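You operate a simulated robot arm through the tools that you are given. There is no shell and no other tool.

Carry out the task below with a simulated robot arm. There is one attempt and no reset: what you move stays moved.

TASK
Put things in order on the top of the low cabinet. At the end: the gold tin (marked "Grease") from the top of the low cabinet stands where the white pack (marked "Fuses") stood; the grey fluff from the top of the low cabinet stands where the gold tin stood; the red jet from the top of the low cabinet stands on top of the white roll (marked "Bin Liners"); the white pack from the top of the low cabinet stands on top of the brown carton (marked "Mop Heads"); whatever was shut is shut again. Leave all else as you found it, and nothing knocked over.

The check looks at the end state, three seconds after you hand in, the way a careful person would. Anything else that was tipped, shoved, dropped, spilled or broken makes it a failure.

THE ROBOT
A 5-joint arm with a two-finger parallel gripper, fixed in place. Base frame: the origin is at the foot of the arm, x ahead of it, y to its left, z up; the work surface is at about z = 0. Units: mm, rad, N and s.
With the tool pointing down near the work surface it reaches from about 260 to 600 mm from the base axis. Its first joint turns from -1.152 to 1.152 rad. The tool tilts only in the upright plane through the base axis and itself; it spins freely about its own axis. Payload 1.57 kg.
The TCP is the grasp point between the finger pads, 30 mm short of the fingertips. In the tool frame z runs along the fingers and y along their closing line. The gripper opens to 80 mm. The fingers are 17 mm wide and 12 mm thick; the gripper's body (40 by 82 mm) begins 80 mm behind the TCP.
Orientation is told as [roll, pitch, yaw] about the base's x, y, z axes, in that order, counted from this pose: with the fingers straight down and closing along the base's y, the tool's x points along the base's -x, its y along +y and its z along -z.

THE INTERFACE
- The arm moves only by the tool arm_command. Its argument "rows" is text: rows parted by semicolons, each of 7 numbers parted by spaces: the shift along the tool's x, y, z in units of 40 mm (1.0 is 40 mm), then the turn, a rotation vector about the tool's x, y, z in units of 6 degrees (1.0 is 6 degrees), then the gripper command, from -1 (fully open) to 1 (shut), values between in proportion. In form: tx ty tz ax ay az hand; .... A call has 1 to 20 rows; each row shifts and turns the commanded pose from where the row before left it, along the tool's axes as they then stand. A call with a number of a shift or a turn outside -1 to 1 is refused whole. Each row takes 0.2 s and may step no farther than 50 mm and 0.15 rad from the row before; otherwise, or with a gripper value out of range, the whole call is refused. Where a pose cannot be reached the arm comes as near as it can. A force on the tool above 40 N (or 10 N above the force at the start of the call, whichever is more), or a blocked arm, ends the call early, and 0.2 s more pass. The fingers move at their own pace (about 153 mm/s each) and stop on an object; they squeeze with about 39 N. The grip force told is the motor's: it shows also when the fingers shut on nothing. Time passes only in rows, and 0.2 s behind the last, so rows that do not move let the fingers close. It gives the time, the measured TCP pose, the force on the tool (base axes), the opening and the grip force at its end, in the units of the frame above (readings bear some noise), with the torque about the TCP (base axes, N m) and any sound that the robot's microphone picked up.
- Cameras (640 x 400 px; columns grow to the right, rows downward): "scene" is fixed at [46.8, 399.9, 529.5]; the picture's right is [-0.67, -0.74, 0.00], its down [-0.38, 0.35, -0.86] and it looks along [0.63, -0.58, -0.51] (base axes); focal length 266 px, centre (320, 200). "wrist" rides on the gripper at [72, -7, -122] in the tool frame; the picture's right is [0.09, 1.00, 0.00], its down [-0.84, 0.08, -0.54] and it looks along [-0.54, 0.05, 0.84] (tool axes); focal length 238 px, centre (320, 200). There is no depth. A picture from a camera that has moved, and an enlarged one, comes with that camera's place and axes in the base frame and with its lens.
- capture(camera): a new picture of that camera. It takes no simulated time.
- close_up(camera, box): a new picture of the part [left, top, right, bottom] of that camera's present view, enlarged. It takes no simulated time.
- close_job(): hands the job in; it is judged then, once.

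Places have to be worked out from the pictures, the camera data and where the tool is seen. Open the gripper and draw the arm clear of the work before you hand the job in, unless the task says otherwise.

The tools are called after ">>>" as a command line: name --argument value ..., lists and objects as JSON in quotes. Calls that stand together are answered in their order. arm_command: Moves the arm, as the interface text tells. Its arguments: {"type":"object","properties":{"rows":{"type":"string"}},"required":["rows"]} The other tools are called the same way: capture (camera) takes a picture; close_up (camera, box) takes an enlarged picture of a part of a camera's view; close_job () hands the job in.

At the start:

```text
t: 0.0
tcp_pos: [333.3, 86.4, 339.6]
tool_rot: [-0.001, 0.0, 0.0]
ft_force: [0.2, 0.4, 0.2]
moment: [0.0, -0.01, 0.02]
finger_gap: 80.1
finger_force: 0.0
```

scene: 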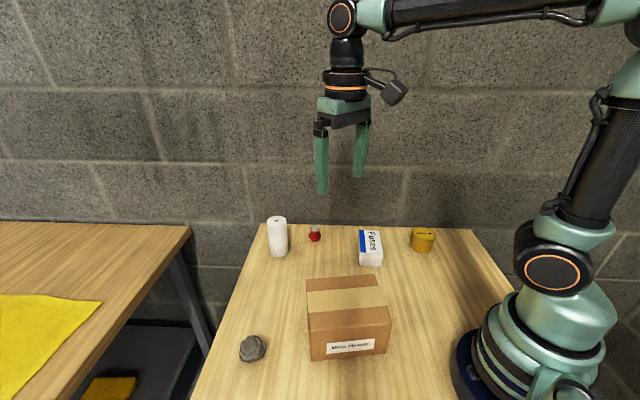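
wrist: 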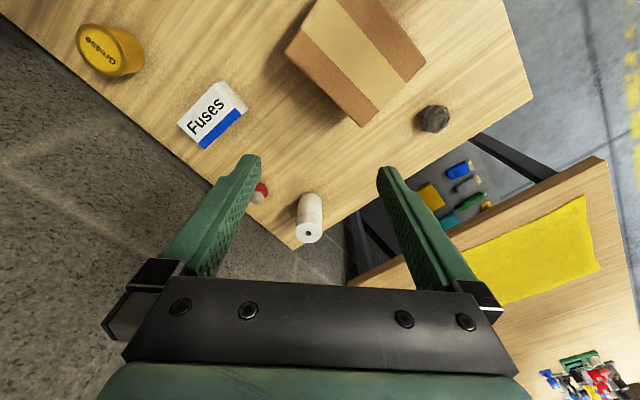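

I'll begin by looking more closely at the objects in both views before any movement.

>>> close_up --camera "scene" --box '[220, 200, 480, 380]'

>>> close_up --camera "scene" --box '[255, 205, 345, 265]'

>>> close_up --camera "scene" --box '[345, 215, 445, 280]'

>>> close_up --camera "wrist" --box '[60, 0, 460, 250]'

>>> close_up --camera "wrist" --box '[230, 150, 350, 250]'

```text
2.22 times, centred on (350, 290) of scene
camera zoom: at [46.8, 399.9, 529.5], right [-0.67, -0.74, 0.0], down [-0.38, 0.35, -0.86], along [0.63, -0.58, -0.51], focal length 592 px, centre (253, 0)
```

zoom: 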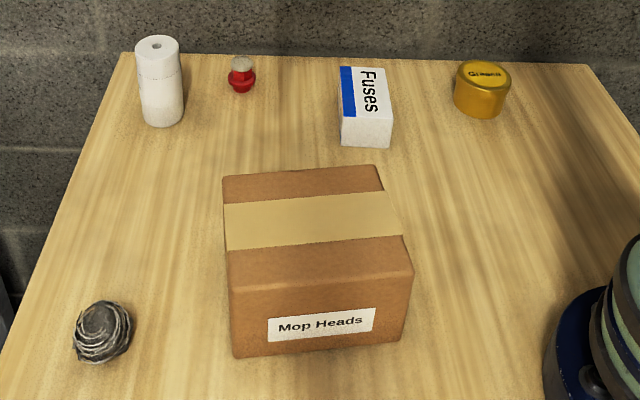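

```text
6.67 times, centred on (300, 235) of scene
camera zoom: at [46.8, 399.9, 529.5], right [-0.67, -0.74, 0.0], down [-0.38, 0.35, -0.86], along [0.63, -0.58, -0.51], focal length 1777 px, centre (453, -33)
```

zoom: 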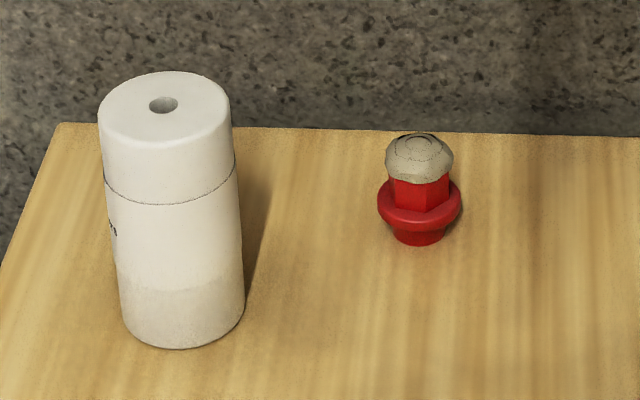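

```text
6.15 times, centred on (395, 248) of scene
camera zoom: at [46.8, 399.9, 529.5], right [-0.67, -0.74, 0.0], down [-0.38, 0.35, -0.86], along [0.63, -0.58, -0.51], focal length 1640 px, centre (-142, -92)
```

zoom: 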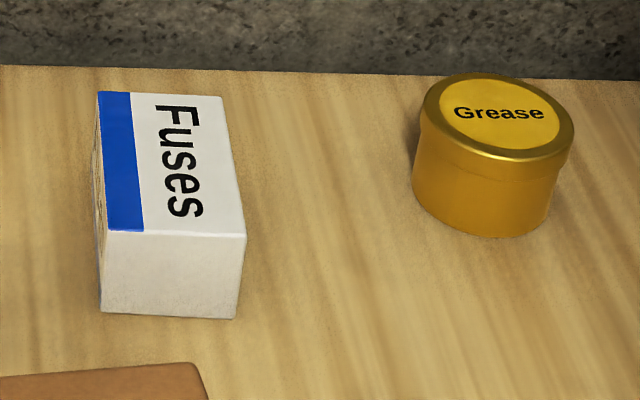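

```text
1.60 times, centred on (260, 125) of wrist
camera zoom: at [260.1, 79.5, 462.7], right [-0.09, 1.0, 0.0], down [0.84, 0.08, 0.54], along [0.54, 0.05, -0.84], focal length 381 px, centre (416, 320)
```

zoom: 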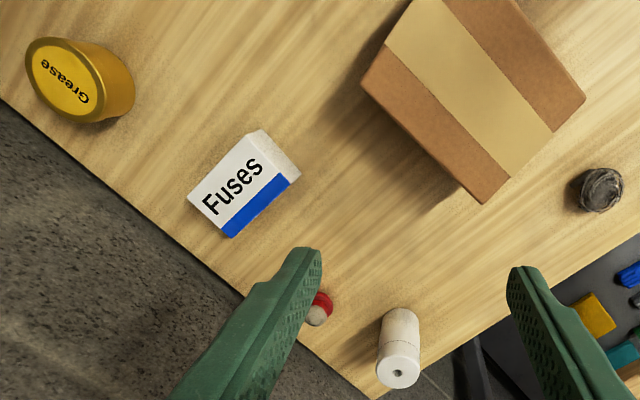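

```text
4.00 times, centred on (290, 200) of wrist
camera zoom: at [260.1, 79.5, 462.7], right [-0.09, 1.0, 0.0], down [0.84, 0.08, 0.54], along [0.54, 0.05, -0.84], focal length 953 px, centre (440, 200)
```

zoom: 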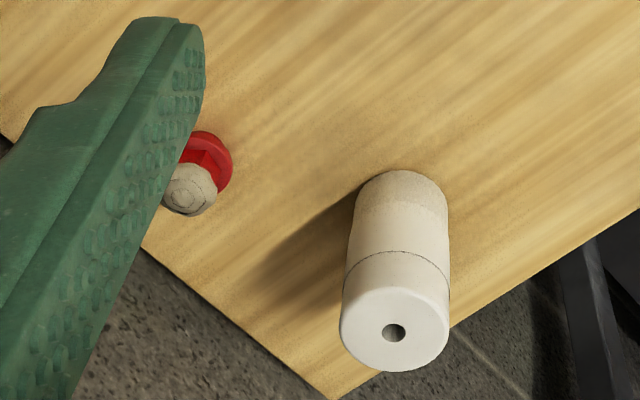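

The scene and wrist views agree on these places:

| Object | Centre (x, y) | Size and notes |
|---|---|---|
| Pack | (381, -98) | about 98x60x48, long axis about -46° |
| Tin | (296, -240) | ø~73, h~48 |
| Jet | (535, -24) | |
| Roll | (565, 87) | h~107 |
| Fluff | (353, 298) | |
| Carton | (272, 126) | h~95 |

First I move high above the pack and turn the fingers to its short side.

>>> arm_command --rows "-0.24 -0.92 0.6 0 0 0 -1; -0.24 -0.92 0.6 0 0 0 -1; -0.24 -0.92 0.6 0 0 0 -1; -0.24 -0.92 0.6 0 0 0 -1; -0.24 -0.92 0.6 0 0 0 -1; 0 0 0 0 0 0.96 -1; 0 0 0 0 0 0.96 -1; 0 0 0 0 0 0.96 -1; 0 0 0 0 0 0.96 -1; 0 0 0 0 0 0.96 -1; 0 0 0 0 0 0.96 -1; 0 0 0 0 0 0.96 -1; 0 0 0 0 0 0.96 -1; 0 0 0 0 0 0 -1"

>>> capture --camera "wrist"

>>> capture --camera "scene"

```text
t: 3.0
tcp_pos: [380.7, -99.2, 221.0]
tool_rot: [-0.001, -0.001, -0.804]
ft_force: [0.3, -0.7, 1.2]
moment: [0.05, -0.01, -0.02]
finger_gap: 79.9
finger_force: 0.0
```

```text
taken
camera wrist: at [325.5, -50.6, 342.6], right [0.65, 0.76, 0.0], down [0.64, -0.55, 0.54], along [0.41, -0.35, -0.84], focal length 238 px, centre (320, 200)
```

wrist: 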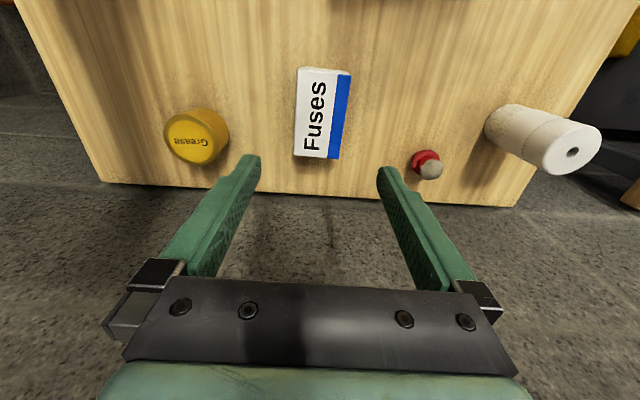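

```text
taken
```

scene: 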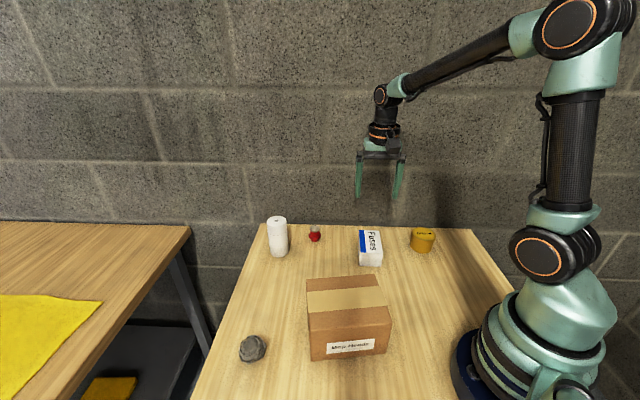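

The pack lies ahead between the fingers in the wrist view, so I'll zoom in to measure its position.

>>> close_up --camera "wrist" --box '[272, 50, 372, 175]'

>>> close_up --camera "wrist" --box '[150, 90, 250, 180]'

>>> close_up --camera "wrist" --box '[390, 80, 620, 200]'

```text
3.20 times, centred on (322, 112) of wrist
camera zoom: at [325.5, -50.6, 342.6], right [0.65, 0.76, 0.0], down [0.64, -0.55, 0.54], along [0.41, -0.35, -0.84], focal length 763 px, centre (314, 480)
```

zoom: 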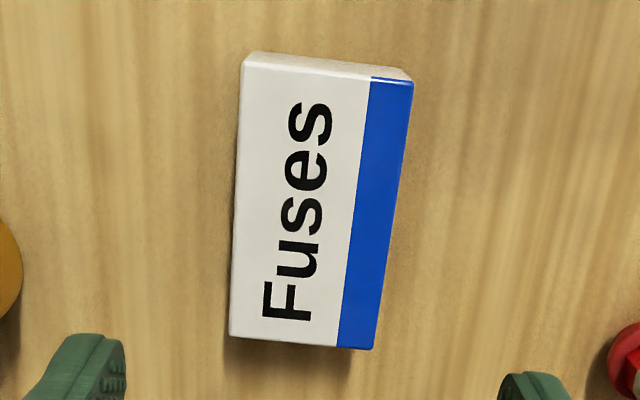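

```text
4.44 times, centred on (200, 135) of wrist
camera zoom: at [325.5, -50.6, 342.6], right [0.65, 0.76, 0.0], down [0.64, -0.55, 0.54], along [0.41, -0.35, -0.84], focal length 1059 px, centre (853, 489)
```

zoom: 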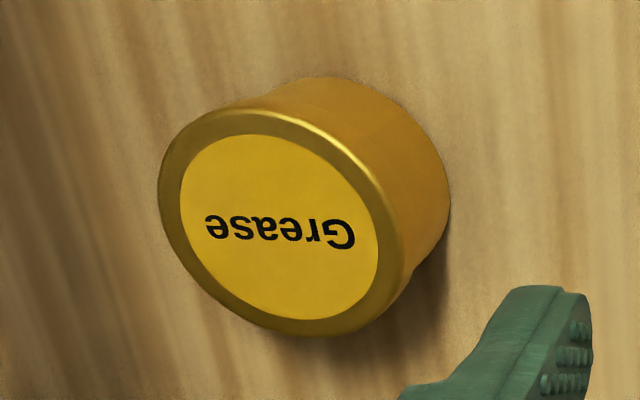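

```text
2.78 times, centred on (505, 140) of wrist
camera zoom: at [325.5, -50.6, 342.6], right [0.65, 0.76, 0.0], down [0.64, -0.55, 0.54], along [0.41, -0.35, -0.84], focal length 663 px, centre (-195, 367)
```

zoom: 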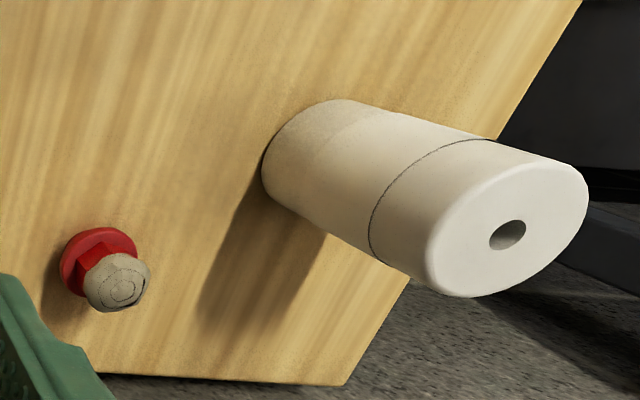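

The pack's top centre comes out at (381, -99) at -46.5°, with the TCP already right over it. I descend straight to z≈36 with the fingers open.

>>> arm_command --rows "0 0 0.7 0 0 0 -1; 0 0 0.7 0 0 0 -1; 0 0 0.7 0 0 0 -1; 0 0 0.7 0 0 0 -1; 0 0 0.7 0 0 0 -1; 0 0 0.7 0 0 0 -1; 0 0 0.25 0 0 0 -1; 0 0 0.18 0 0 0 -1; 0 0 0 0 0 0 -1"

>>> capture --camera "wrist"

>>> close_up --camera "scene" --box '[320, 180, 460, 290]'

```text
t: 5.0
tcp_pos: [381.2, -97.5, 34.0]
tool_rot: [0.001, 0.002, -0.803]
ft_force: [-0.1, -0.3, -0.4]
moment: [0.02, 0.04, 0.02]
finger_gap: 79.9
finger_force: 0.1
```

```text
taken
camera wrist: at [325.2, -50.6, 156.7], right [0.65, 0.76, 0.0], down [0.64, -0.55, 0.54], along [0.41, -0.35, -0.84], focal length 238 px, centre (320, 200)
```

wrist: 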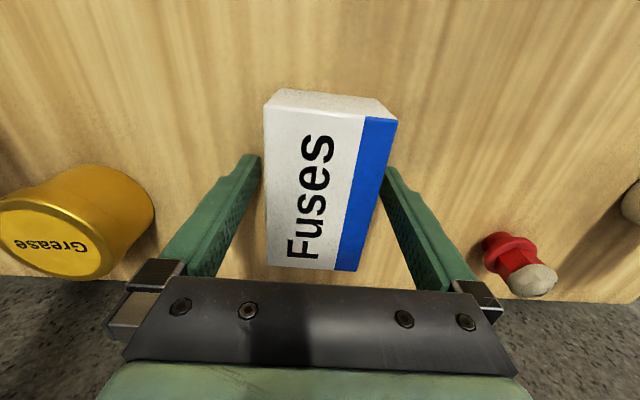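

```text
3.64 times, centred on (390, 235) of scene
camera zoom: at [46.8, 399.9, 529.5], right [-0.67, -0.74, 0.0], down [-0.38, 0.35, -0.86], along [0.63, -0.58, -0.51], focal length 969 px, centre (66, 73)
```

zoom: 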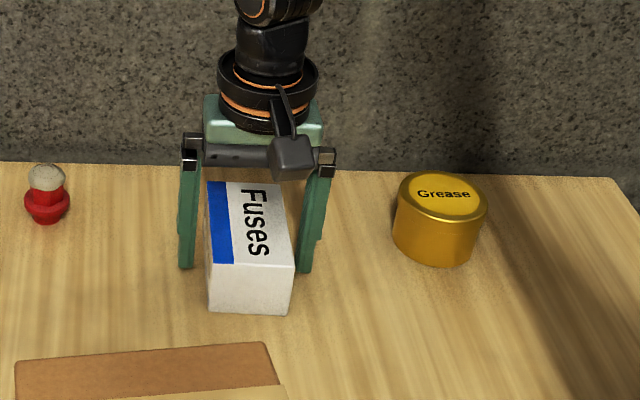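

The fingers straddle the pack with clear space on each side, so I close on it.

>>> arm_command --rows "0 0 0 0 0 0 1; 0 0 0 0 0 0 1; 0 0 0 0 0 0 1"

```text
t: 5.8
tcp_pos: [381.1, -97.8, 33.9]
tool_rot: [0.001, 0.001, -0.801]
ft_force: [0.5, 0.3, -0.3]
moment: [0.02, -0.01, 0.0]
finger_gap: 59.3
finger_force: 39.0
```

The pack is held at a 59.3 mm gap. I lift straight up to z≈204, then carry it over towards the carton, staying high and turning 10° to line up with it.

>>> arm_command --rows "0 0 -0.3 0 0 0 1; 0 0 -0.6 0 0 0 1; 0 0 -0.85 0 0 0 1; 0 0 -0.85 0 0 0 1; 0 0 -0.85 0 0 0 1; 0 0 -0.85 0 0 0 1; 0 0 0 0 0 0 1"

>>> capture --camera "wrist"

>>> capture --camera "scene"

```text
t: 7.4
tcp_pos: [382.9, -98.4, 208.1]
tool_rot: [0.001, 0.001, -0.803]
ft_force: [-0.2, -0.2, -1.9]
moment: [0.01, -0.02, -0.02]
finger_gap: 59.8
finger_force: 39.2
```

```text
taken
camera wrist: at [326.2, -50.9, 329.9], right [0.65, 0.76, 0.0], down [0.64, -0.55, 0.54], along [0.41, -0.35, -0.84], focal length 238 px, centre (320, 200)
```

wrist: 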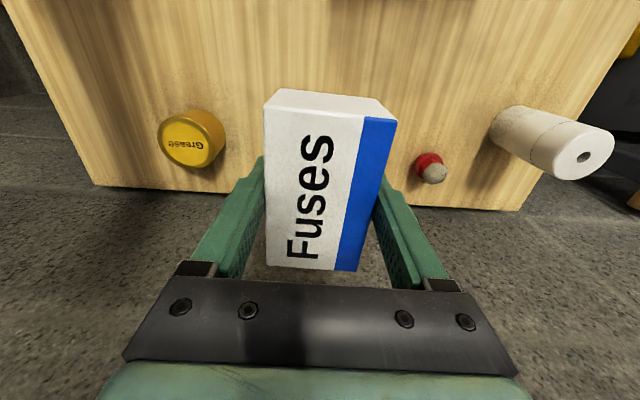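

```text
taken
```

scene: 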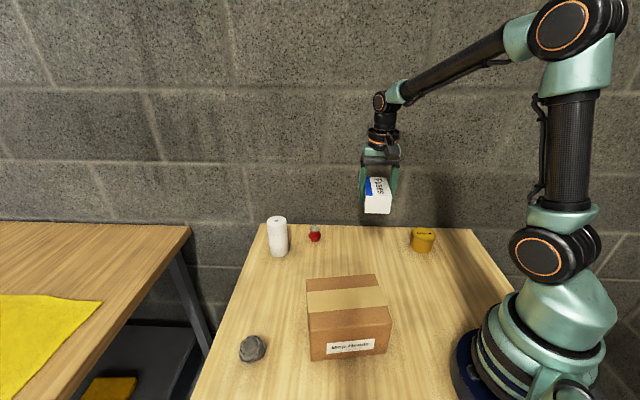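

The pack is lifted cleanly and level. I carry it to above the carton at about (272, 126), staying at z≈206, and turn by +10°.

>>> arm_command --rows "0.5 0.16 0 0 0 0 1; 0.9 0.3 0 0 0 0 1; 0.9 0.3 0 0 0 0 1; 0.9 0.3 0 0 0 0 1; 0.9 0.3 0 0 0 0 1; 0.9 0.3 0 0 0 0 1; 0.95 0.25 0 0 0 0 1; 0 0 0 0 0 -0.83 1; 0 0 0 0 0 -0.83 1; 0 0 0 0 0 0 1"

>>> capture --camera "wrist"

>>> capture --camera "scene"

```text
t: 9.6
tcp_pos: [271.1, 127.2, 207.6]
tool_rot: [-0.001, 0.0, -0.628]
ft_force: [-0.6, 0.8, -1.8]
moment: [-0.01, -0.01, 0.0]
finger_gap: 59.5
finger_force: 38.7
```

```text
taken
camera wrist: at [207.8, 163.6, 329.4], right [0.51, 0.86, 0.0], down [0.72, -0.43, 0.54], along [0.47, -0.28, -0.84], focal length 238 px, centre (320, 200)
```

wrist: 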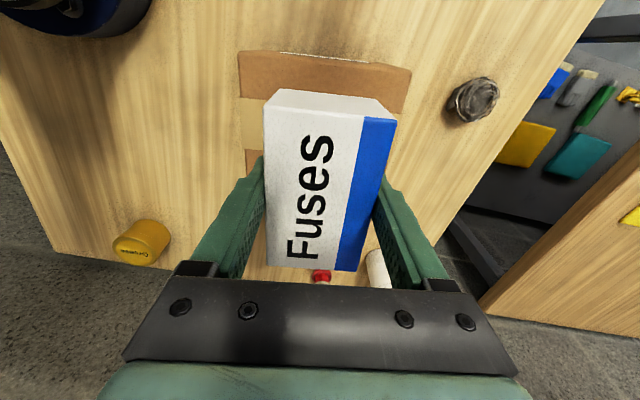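

```text
taken
```

scene: 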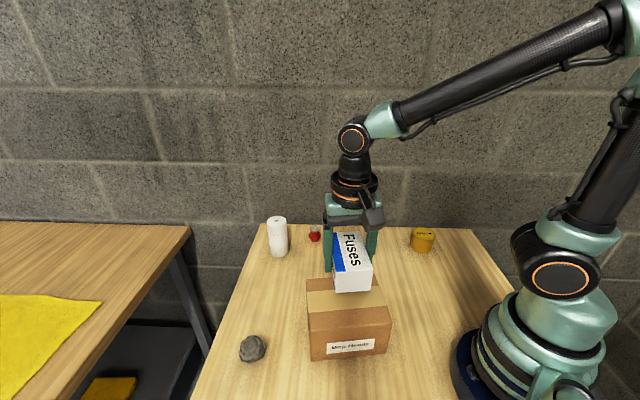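

From both views the carton's top centre is near (269, 127), so the pack is over it. I lower to about 10 mm above contact (contact expected at TCP z≈129) and check the gap.

>>> arm_command --rows "0 0 0.5 0 0 0 1; 0 0 0.5 0 0 0 1; 0 0 0.4 0 0 0 1; 0 0 0.27 0 0 0 1; 0 0 0 0 0 0 1"

>>> close_up --camera "scene" --box '[280, 200, 420, 370]'

>>> capture --camera "wrist"

```text
t: 10.8
tcp_pos: [270.9, 126.5, 139.3]
tool_rot: [0.001, -0.001, -0.631]
ft_force: [-0.2, -0.2, -2.0]
moment: [0.05, -0.03, 0.01]
finger_gap: 59.0
finger_force: 39.1
```

```text
2.35 times, centred on (350, 285) of scene
camera zoom: at [46.8, 399.9, 529.5], right [-0.67, -0.74, 0.0], down [-0.38, 0.35, -0.86], along [0.63, -0.58, -0.51], focal length 627 px, centre (249, 0)
```

zoom: 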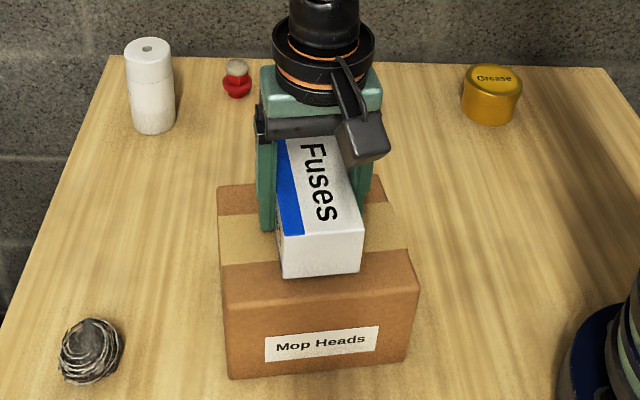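

```text
taken
camera wrist: at [208.1, 163.7, 262.7], right [0.51, 0.86, 0.0], down [0.72, -0.43, 0.54], along [0.47, -0.28, -0.84], focal length 238 px, centre (320, 200)
```

wrist: 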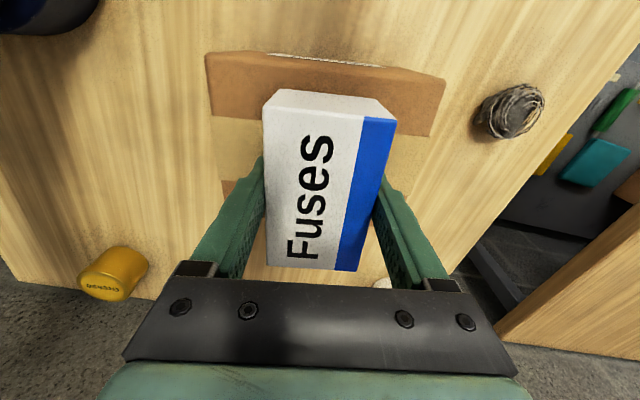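

The geometry matches: the pack's bottom is at about z=105 and the carton top at about 95, with the pack centred. I lower in small steps while watching the force.

>>> arm_command --rows "0 0 0.1 0 0 0 1; 0 0 0.06 0 0 0 1; 0 0 0 0 0 0 1"

>>> close_up --camera "scene" --box '[320, 240, 400, 310]'

```text
t: 11.6
tcp_pos: [270.7, 127.1, 134.8]
tool_rot: [0.001, 0.0, -0.629]
ft_force: [-5.6, -1.0, 14.2]
moment: [-0.1, 0.13, -0.06]
finger_gap: 59.6
finger_force: 38.9
```

```text
5.71 times, centred on (360, 275) of scene
camera zoom: at [46.8, 399.9, 529.6], right [-0.67, -0.74, 0.0], down [-0.38, 0.35, -0.86], along [0.63, -0.58, -0.51], focal length 1523 px, centre (91, -229)
```

zoom: 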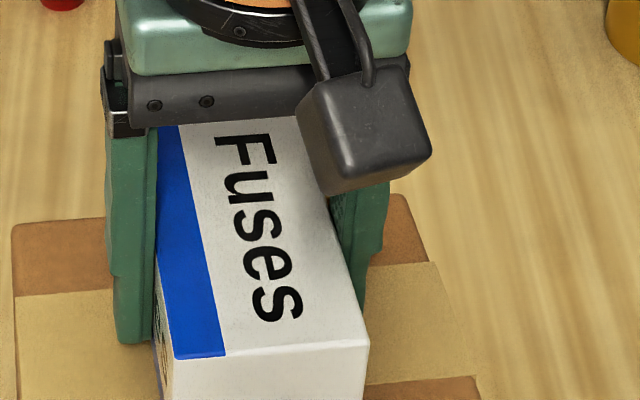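

Contact is made at z≈134.8 (14 N), so the carton top is at about z=100. I back off about 1.5 mm to relieve the press, then open.

>>> arm_command --rows "0 0 -0.035 0 0 0 1; 0 0 0 0 0 0 1"

```text
t: 12.2
tcp_pos: [270.1, 126.8, 135.0]
tool_rot: [0.0, 0.001, -0.63]
ft_force: [-0.4, -0.2, -1.1]
moment: [0.05, 0.02, 0.03]
finger_gap: 59.6
finger_force: 38.8
```

The force is relieved (-1.1 N, so the carton bears part of the pack's weight). I open the fingers and rise straight up.

>>> arm_command --rows "0 0 0 0 0 0 0; 0 0 0 0 0 0 -0.6; 0 0 0 0 0 0 -1; 0 0 0 0 0 0 -1; 0 0 -0.3 0 0 0 -1; 0 0 -0.6 0 0 0 -1; 0 0 -0.9 0 0 0 -1; 0 0 -0.9 0 0 0 -1; 0 0 0 0 0 0 -1"

>>> capture --camera "wrist"

>>> capture --camera "scene"

```text
t: 14.2
tcp_pos: [270.6, 126.0, 245.6]
tool_rot: [-0.001, 0.001, -0.63]
ft_force: [0.5, 1.3, 0.0]
moment: [-0.01, 0.01, -0.04]
finger_gap: 79.9
finger_force: 0.1
```

```text
taken
camera wrist: at [208.0, 162.9, 366.8], right [0.51, 0.86, 0.0], down [0.72, -0.43, 0.54], along [0.47, -0.28, -0.84], focal length 238 px, centre (320, 200)
```

wrist: 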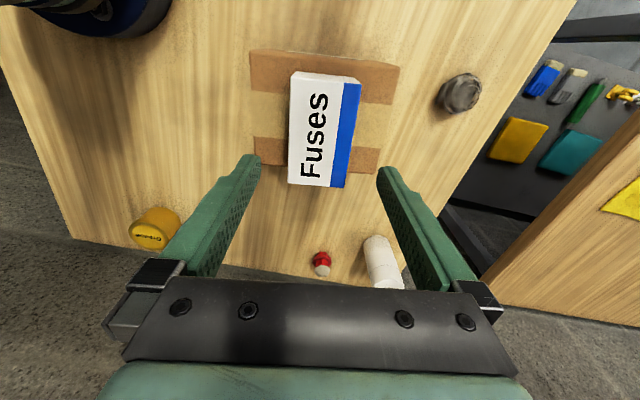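

```text
taken
```

scene: 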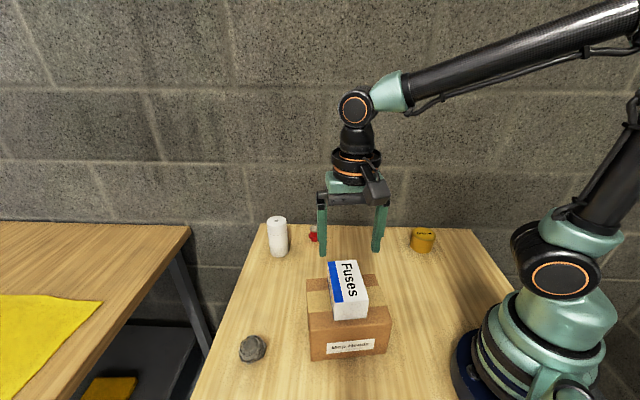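

The pack stands well centred on the carton. Next is the tin, at about (295, -240): I travel at a good height by way of the old pack spot, then look down at the tin.

>>> arm_command --rows "-0.794 -0.411 0 0 0 0 -1; -0.794 -0.411 0 0 0 0 -1; -0.794 -0.411 0 0 0 0 -1; -0.794 -0.411 0 0 0 0 -1; -0.794 -0.411 0 0 0 0 -1; -0.794 -0.411 0 0 0 0 -1; -0.794 -0.411 0 0 0 0 -1; -0.066 -0.83 0.3 0 0 0 -1; -0.066 -0.83 0.3 0 0 0 -1; -0.066 -0.83 0.3 0 0 0 -1; -0.066 -0.83 0.3 0 0 0 -1; -0.066 -0.83 0.3 0 0 0 -1; 0 0 0 0 0 0.5 -1; 0 0 0 0 0 0 -1"

>>> capture --camera "wrist"

>>> capture --camera "scene"

```text
t: 17.2
tcp_pos: [296.0, -238.7, 183.0]
tool_rot: [0.0, 0.001, -0.681]
ft_force: [0.6, -0.3, 0.6]
moment: [0.02, 0.03, 0.0]
finger_gap: 79.7
finger_force: 0.0
```

```text
taken
camera wrist: at [234.8, -198.9, 305.3], right [0.56, 0.83, 0.0], down [0.7, -0.47, 0.54], along [0.45, -0.3, -0.84], focal length 238 px, centre (320, 200)
```

wrist: 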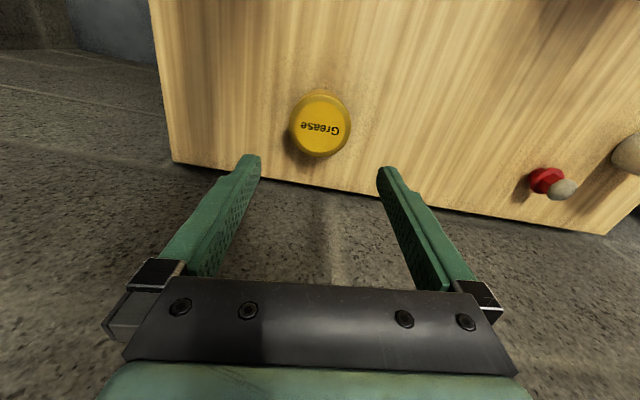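

```text
taken
```

scene: 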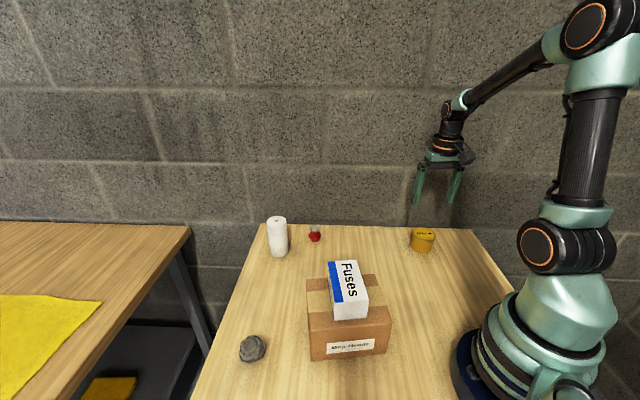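

I zoom in on the tin to measure its centre and size precisely.

>>> close_up --camera "wrist" --box '[280, 80, 360, 165]'

>>> close_up --camera "wrist" --box '[235, 80, 405, 185]'

>>> close_up --camera "scene" --box '[400, 220, 450, 260]'

```text
4.71 times, centred on (320, 122) of wrist
camera zoom: at [234.8, -198.9, 305.3], right [0.56, 0.83, 0.0], down [0.7, -0.47, 0.54], along [0.45, -0.3, -0.84], focal length 1122 px, centre (320, 565)
```

zoom: 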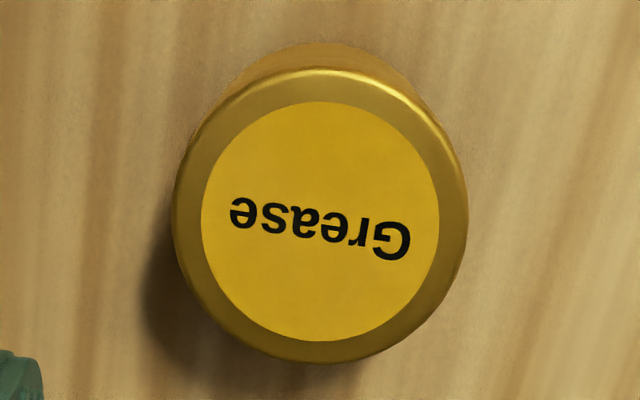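

```text
3.76 times, centred on (320, 132) of wrist
camera zoom: at [234.8, -198.9, 305.3], right [0.56, 0.83, 0.0], down [0.7, -0.47, 0.54], along [0.45, -0.3, -0.84], focal length 897 px, centre (320, 454)
```

zoom: 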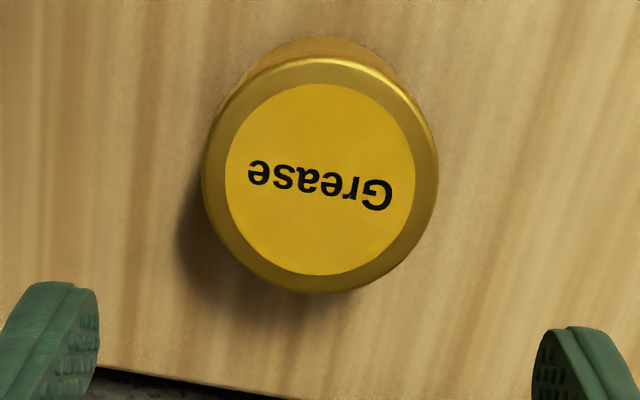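

```text
10.00 times, centred on (425, 240) of scene
camera zoom: at [46.8, 399.9, 529.5], right [-0.67, -0.74, 0.0], down [-0.38, 0.35, -0.86], along [0.63, -0.58, -0.51], focal length 2665 px, centre (-730, -200)
```

zoom: 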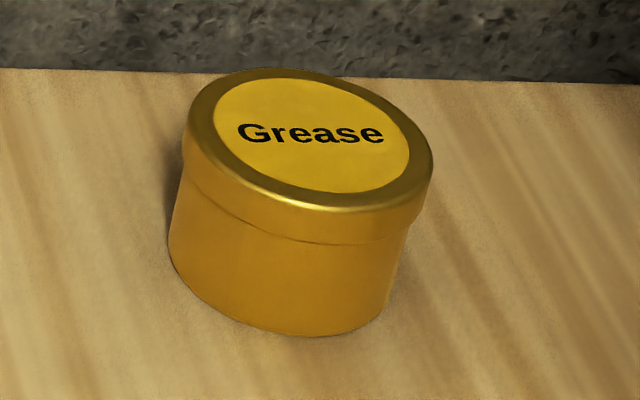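

The tin is centred at (294, -238.5) with a 67 mm lid, so there's about 6 mm of clearance on each side. I make a tiny correction and descend to z≈34.

>>> arm_command --rows "0.03 -0.02 0.6 0 0 0 -1; 0 0 0.7 0 0 0 -1; 0 0 0.7 0 0 0 -1; 0 0 0.6 0 0 0 -1; 0 0 0.5 0 0 0 -1; 0 0 0.4 0 0 0 -1; 0 0 0.23 0 0 0 -1; 0 0 0 0 0 0 -1"

>>> capture --camera "wrist"

>>> close_up --camera "scene" --box '[370, 180, 480, 270]'

```text
t: 19.0
tcp_pos: [294.8, -238.3, 35.2]
tool_rot: [-0.001, -0.002, -0.683]
ft_force: [-0.7, 0.7, -0.4]
moment: [-0.01, 0.01, -0.01]
finger_gap: 80.1
finger_force: 0.1
```

```text
taken
camera wrist: at [233.9, -198.8, 156.5], right [0.56, 0.83, 0.0], down [0.7, -0.47, 0.54], along [0.45, -0.3, -0.84], focal length 238 px, centre (320, 200)
```

wrist: 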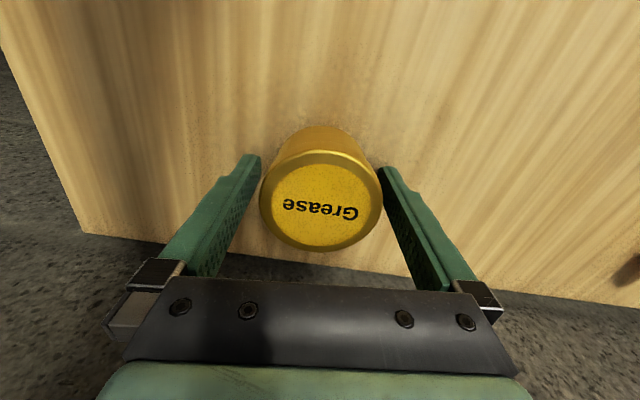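

```text
4.44 times, centred on (425, 225) of scene
camera zoom: at [46.8, 399.9, 529.5], right [-0.67, -0.74, 0.0], down [-0.38, 0.35, -0.86], along [0.63, -0.58, -0.51], focal length 1184 px, centre (-147, 89)
```

zoom: 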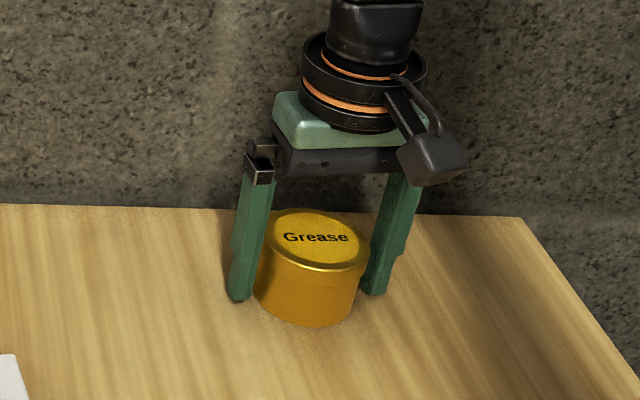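

The tin stands between the fingers, centred within about 2 mm. I close on it.

>>> arm_command --rows "0 0 0 0 0 0 0; 0 0 0 0 0 0 1; 0 0 0 0 0 0 1; 0 0 0 0 0 0 1"

>>> capture --camera "wrist"

```text
t: 20.0
tcp_pos: [295.5, -239.7, 35.3]
tool_rot: [0.0, -0.001, -0.682]
ft_force: [-0.2, -0.9, -0.4]
moment: [-0.02, -0.01, -0.01]
finger_gap: 66.9
finger_force: 38.5
```

```text
taken
camera wrist: at [233.9, -198.8, 156.7], right [0.56, 0.83, 0.0], down [0.7, -0.47, 0.54], along [0.45, -0.3, -0.84], focal length 238 px, centre (320, 200)
```

wrist: 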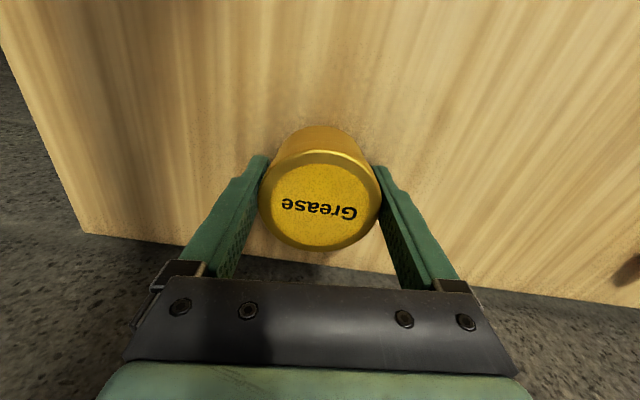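

Gripped at 66.9 mm. I lift slowly and check that the whole tin comes up level.

>>> arm_command --rows "0 0 -0.15 0 0 0 1; 0 0 -0.4 0 0 0 1; 0 0 -0.7 0 0 0 1; 0 0 -0.8 0 0 0 1; 0 0 0 0 0 0 1"

>>> close_up --camera "scene" --box '[370, 150, 480, 270]'

```text
t: 21.2
tcp_pos: [295.8, -239.0, 115.9]
tool_rot: [0.0, -0.001, -0.682]
ft_force: [0.0, -0.1, -1.6]
moment: [0.01, 0.0, 0.0]
finger_gap: 66.9
finger_force: 38.4
```

```text
3.33 times, centred on (425, 210) of scene
camera zoom: at [46.8, 399.9, 529.5], right [-0.67, -0.74, 0.0], down [-0.38, 0.35, -0.86], along [0.63, -0.58, -0.51], focal length 888 px, centre (-30, 167)
```

zoom: 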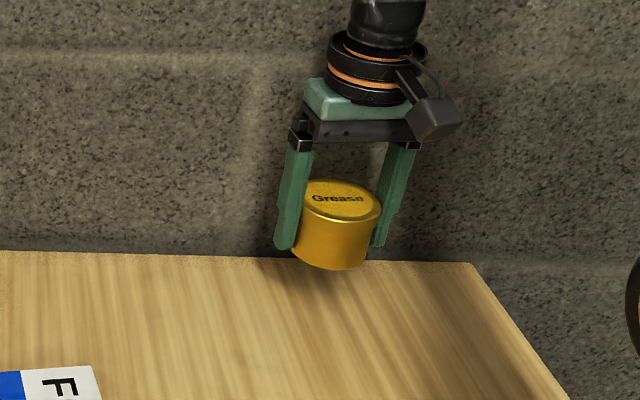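

The tin is intact and level in the grip. I move it to above the pack's old spot, with its centre at (381.5, -99).

>>> arm_command --rows "0.06 0.5 0 0 0 0 1; 0.11 0.88 0 0 0 0 1; 0.11 0.88 0 0 0 0 1; 0.11 0.88 0 0 0 0 1; 0.11 0.88 0 0 0 0 1; 0.0 0.05 0 0 0 0 1; 0 0 0 0 0 0 1"

>>> capture --camera "scene"

>>> capture --camera "wrist"

```text
t: 22.8
tcp_pos: [381.0, -100.4, 118.8]
tool_rot: [0.0, 0.0, -0.684]
ft_force: [0.9, 0.5, -1.8]
moment: [0.02, -0.01, 0.03]
finger_gap: 66.8
finger_force: 38.7
```

```text
taken
```

scene: 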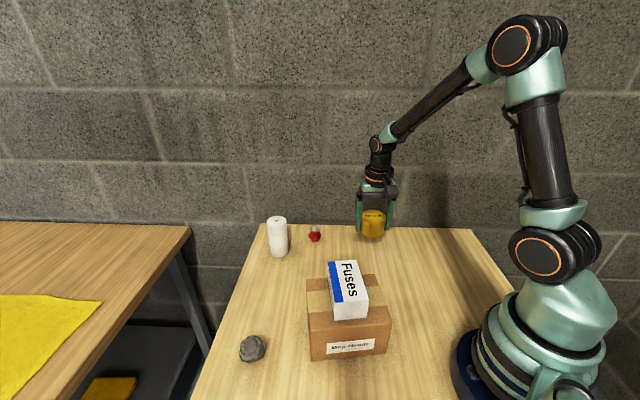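

```text
taken
camera wrist: at [320.5, -59.1, 238.9], right [0.56, 0.83, 0.0], down [0.7, -0.47, 0.54], along [0.45, -0.3, -0.84], focal length 238 px, centre (320, 200)
```

wrist: 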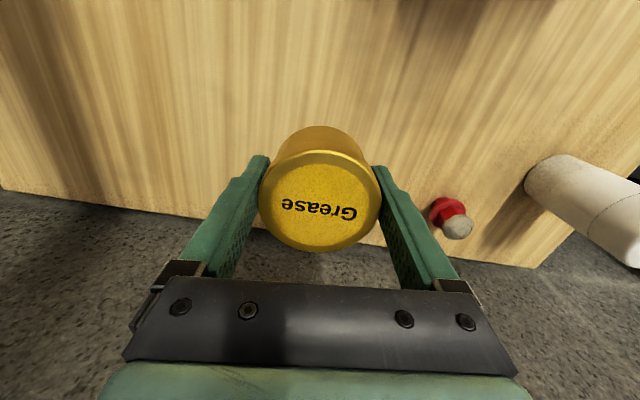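

I make a small correction (about 1.5 mm) and lower to just above the table. The grasp was at commanded z≈33.4, so I stop at about 34.5.

>>> arm_command --rows "-0.015 0.04 0.4 0 0 0 1; 0 0 0.6 0 0 0 1; 0 0 0.5 0 0 0 1; 0 0 0.35 0 0 0 1; 0 0 0.16 0 0 0 1; 0 0 0 0 0 0 1"

>>> close_up --camera "scene" --box '[320, 190, 430, 280]'

```text
t: 24.2
tcp_pos: [382.3, -99.8, 35.1]
tool_rot: [-0.001, 0.001, -0.682]
ft_force: [0.5, 1.0, -1.8]
moment: [0.03, 0.0, 0.02]
finger_gap: 67.0
finger_force: 38.9
```

```text
4.44 times, centred on (375, 235) of scene
camera zoom: at [46.8, 399.9, 529.5], right [-0.67, -0.74, 0.0], down [-0.38, 0.35, -0.86], along [0.63, -0.58, -0.51], focal length 1184 px, centre (76, 44)
```

zoom: 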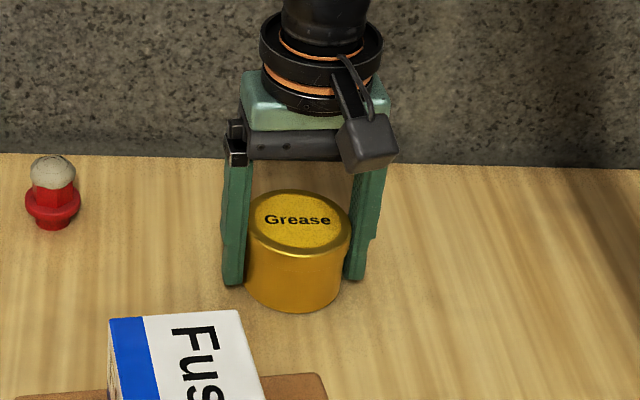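

The tin is about 1 mm above the table with no contact force yet. I take the last small step down.

>>> arm_command --rows "0 0 0.03 0 0 0 1; 0 0 0 0 0 0 1"

```text
t: 24.8
tcp_pos: [384.2, -99.4, 34.7]
tool_rot: [0.0, -0.001, -0.683]
ft_force: [-1.4, 0.3, 1.8]
moment: [-0.08, 0.1, 0.01]
finger_gap: 66.8
finger_force: 38.9
```

There is light contact with the table (+1.8 N), so the tin is down. I release it and rise straight up.

>>> arm_command --rows "0 0 0 0 0 0 -0.6; 0 0 0 0 0 0 -1; 0 0 0 0 0 0 -1; 0 0 0 0 0 0 -1; 0 0 -0.3 0 0 0 -1; 0 0 -0.6 0 0 0 -1; 0 0 -0.9 0 0 0 -1; 0 0 -0.9 0 0 0 -1; 0 0 -0.9 0 0 0 -1; 0 0 -0.9 0 0 0 -1; 0 0 0 0 0 0 -1"

>>> capture --camera "wrist"

>>> capture --camera "scene"

```text
t: 27.2
tcp_pos: [382.2, -101.1, 215.0]
tool_rot: [-0.001, -0.001, -0.681]
ft_force: [-0.3, 0.4, 0.4]
moment: [0.01, 0.0, 0.0]
finger_gap: 79.9
finger_force: 0.1
```

```text
taken
camera wrist: at [322.1, -58.9, 336.6], right [0.56, 0.83, 0.0], down [0.7, -0.47, 0.54], along [0.45, -0.3, -0.84], focal length 238 px, centre (320, 200)
```

wrist: 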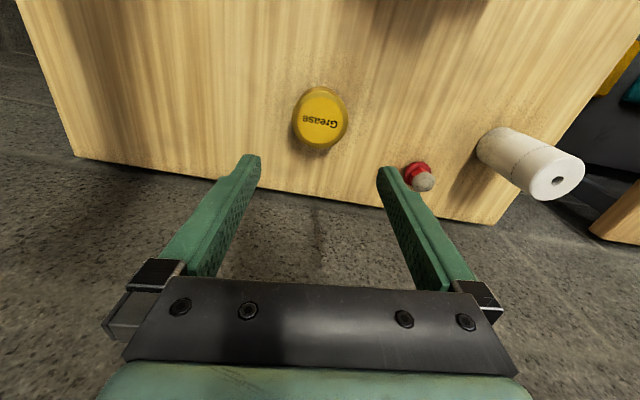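

```text
taken
```

scene: 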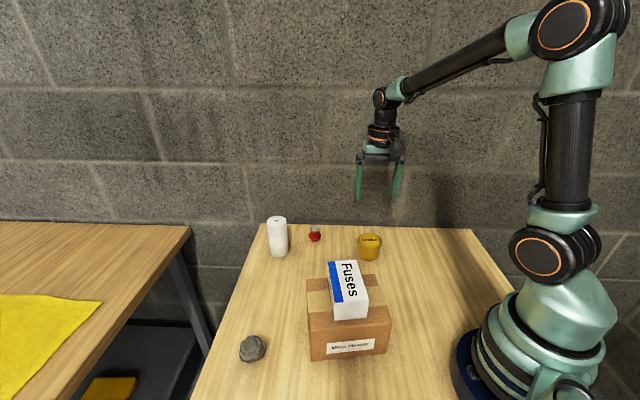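

The tin stands at about (381, -98), on the pack's old place. I go to the grey fluff next, rising a little and travelling high past the carton.

>>> arm_command --rows "0 0 -0.7 0 0 0 -1; 0.685 0.729 0 0 0 0 -1; 0.685 0.729 0 0 0 0 -1; 0.685 0.729 0 0 0 0 -1; 0.685 0.729 0 0 0 0 -1; 0.685 0.729 0 0 0 0 -1; 0.685 0.729 0 0 0 0 -1; 0.685 0.729 0 0 0 0 -1; 0.685 0.729 0 0 0 0 -1; 0.685 0.729 0 0 0 0 -1; 0.685 0.729 0 0 0 0 -1; 0 0 0 0 0 -1 -1; 0 0 0 0 0 -1 -1; 0 0 0 0 0 -1 -1; 0 0 0 0 0 -1 -1; 0 0 0 0 0 -1 -1; 0 0 0 0 0 -1 -1; 0 0 0 0 0 0 -1"

>>> capture --camera "wrist"

>>> capture --camera "scene"

```text
t: 31.0
tcp_pos: [353.8, 300.0, 243.1]
tool_rot: [-0.001, 0.0, -0.053]
ft_force: [0.4, -0.3, -0.1]
moment: [-0.01, -0.01, 0.0]
finger_gap: 80.1
finger_force: 0.1
```

```text
taken
camera wrist: at [281.2, 297.6, 364.9], right [-0.04, 1.0, 0.0], down [0.84, 0.03, 0.54], along [0.54, 0.02, -0.84], focal length 238 px, centre (320, 200)
```

wrist: 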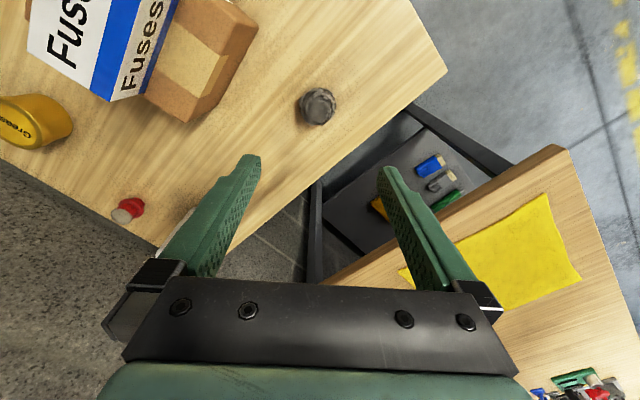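

```text
taken
```

scene: 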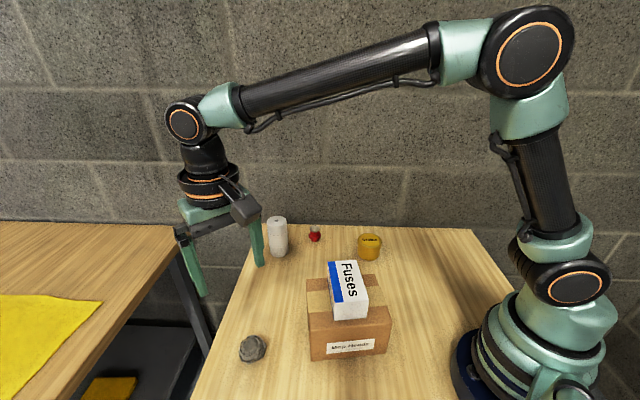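

>>> close_up --camera "wrist" --box '[280, 70, 360, 140]'

>>> close_up --camera "scene" --box '[225, 320, 285, 370]'

```text
5.71 times, centred on (320, 105) of wrist
camera zoom: at [281.2, 297.6, 364.9], right [-0.04, 1.0, 0.0], down [0.84, 0.03, 0.54], along [0.54, 0.02, -0.84], focal length 1362 px, centre (320, 743)
```

zoom: 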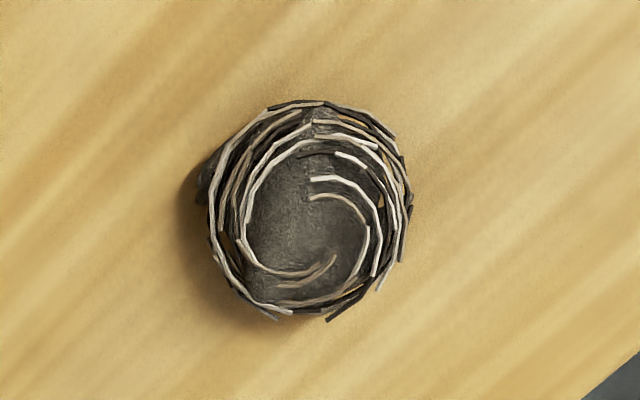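

```text
8.00 times, centred on (255, 345) of scene
camera zoom: at [46.8, 399.9, 529.5], right [-0.67, -0.74, 0.0], down [-0.38, 0.35, -0.86], along [0.63, -0.58, -0.51], focal length 2132 px, centre (840, -960)
```

zoom: 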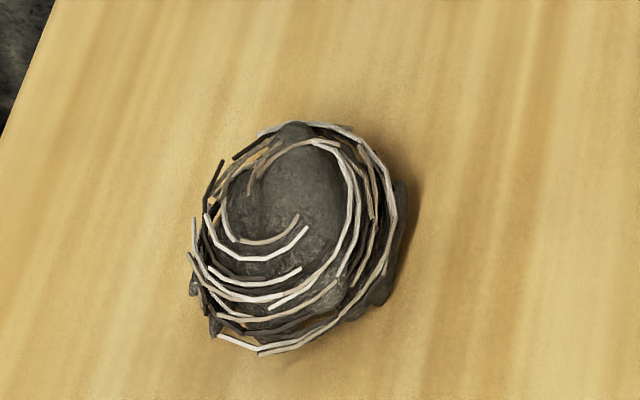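

The fluff's centre triangulates to (351.7, 297.6), about 52 mm across. I centre on it and descend with the fingers open to z≈33.

>>> arm_command --rows "0.05 -0.06 0.6 0 0 0 -1; 0 0 0.8 0 0 0 -1; 0 0 0.8 0 0 0 -1; 0 0 0.8 0 0 0 -1; 0 0 0.7 0 0 0 -1; 0 0 0.6 0 0 0 -1; 0 0 0.5 0 0 0 -1; 0 0 0.25 0 0 0 -1; 0 0 0.15 0 0 0 -1; 0 0 0 0 0 0 -1"

>>> capture --camera "wrist"

>>> close_up --camera "scene" --box '[180, 270, 310, 380]'

```text
t: 33.2
tcp_pos: [351.8, 298.4, 34.6]
tool_rot: [-0.001, 0.0, -0.054]
ft_force: [-0.5, -0.6, 0.2]
moment: [-0.02, 0.01, -0.01]
finger_gap: 79.9
finger_force: 0.2
```

```text
taken
camera wrist: at [279.1, 295.5, 156.5], right [-0.04, 1.0, 0.0], down [0.84, 0.03, 0.54], along [0.54, 0.02, -0.84], focal length 238 px, centre (320, 200)
```

wrist: 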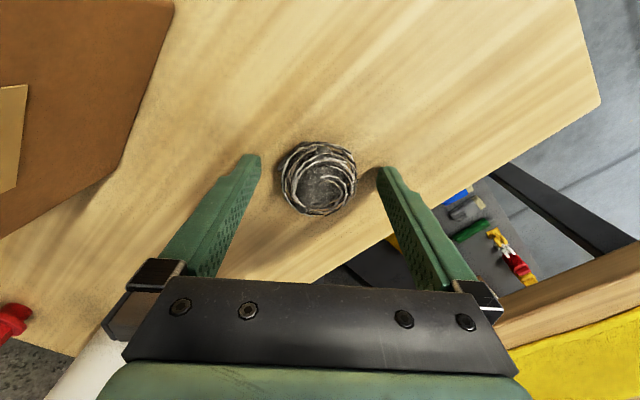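

```text
3.64 times, centred on (245, 325) of scene
camera zoom: at [46.8, 399.9, 529.5], right [-0.67, -0.74, 0.0], down [-0.38, 0.35, -0.86], along [0.63, -0.58, -0.51], focal length 969 px, centre (593, -254)
```

zoom: 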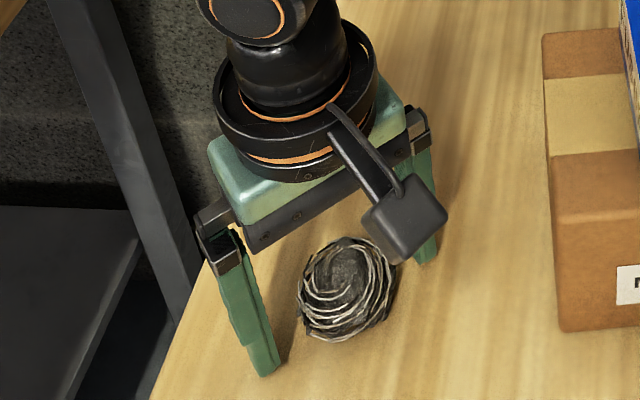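

The fluff is centred between the fingers. I close in stages to feel how firm it is.

>>> arm_command --rows "0 0 0 0 0 0 -0.25; 0 0 0 0 0 0 -0.1; 0 0 0 0 0 0 0.0; 0 0 0 0 0 0 0.0"

>>> close_up --camera "wrist" --box '[230, 110, 410, 240]'

```text
t: 34.2
tcp_pos: [353.3, 297.7, 35.0]
tool_rot: [0.0, 0.0, -0.052]
ft_force: [-0.2, 0.2, 0.5]
moment: [0.01, 0.03, -0.01]
finger_gap: 56.6
finger_force: 38.6
```

```text
3.08 times, centred on (320, 175) of wrist
camera zoom: at [279.0, 295.5, 156.6], right [-0.04, 1.0, 0.0], down [0.84, 0.03, 0.54], along [0.54, 0.02, -0.84], focal length 733 px, centre (320, 277)
```

zoom: 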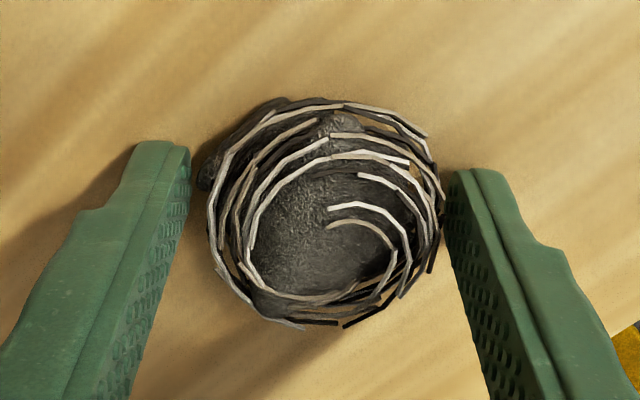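

It is firm: the grip stops at 56.6 mm. I lift slowly and check.

>>> arm_command --rows "0 0 0 0 0 0 1; 0 0 -0.1 0 0 0 1; 0 0 -0.3 0 0 0 1; 0 0 -0.5 0 0 0 1; 0 0 -0.5 0 0 0 1; 0 0 0 0 0 0 1"

>>> close_up --camera "scene" --box '[170, 230, 310, 370]'

>>> capture --camera "wrist"

```text
t: 35.6
tcp_pos: [351.9, 298.0, 90.6]
tool_rot: [0.0, -0.001, -0.055]
ft_force: [0.3, -0.3, -1.1]
moment: [-0.03, 0.02, -0.01]
finger_gap: 57.0
finger_force: 39.1
```

```text
2.86 times, centred on (240, 300) of scene
camera zoom: at [46.8, 399.9, 529.5], right [-0.67, -0.74, 0.0], down [-0.38, 0.35, -0.86], along [0.63, -0.58, -0.51], focal length 761 px, centre (549, -86)
```

zoom: 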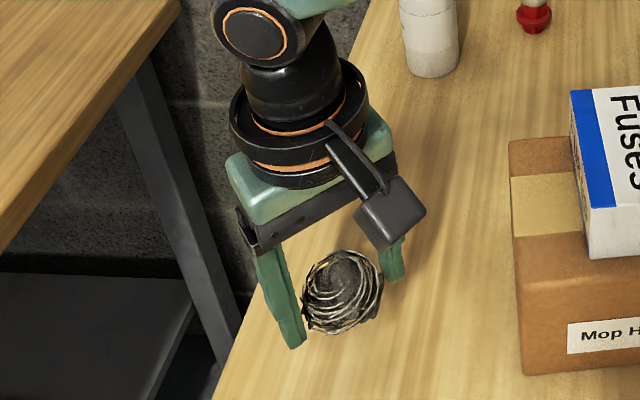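

```text
taken
camera wrist: at [278.7, 295.1, 212.8], right [-0.04, 1.0, 0.0], down [0.84, 0.03, 0.54], along [0.54, 0.02, -0.84], focal length 238 px, centre (320, 200)
```

wrist: 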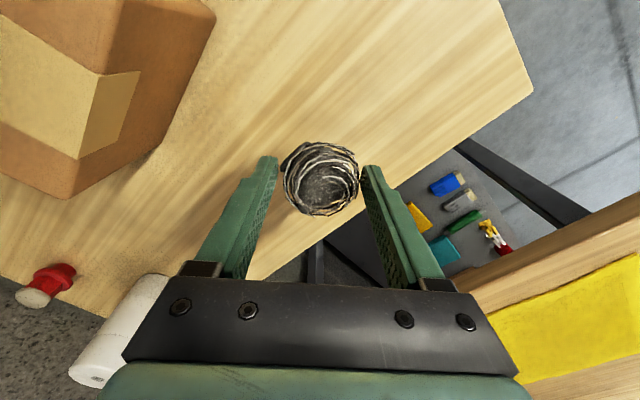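

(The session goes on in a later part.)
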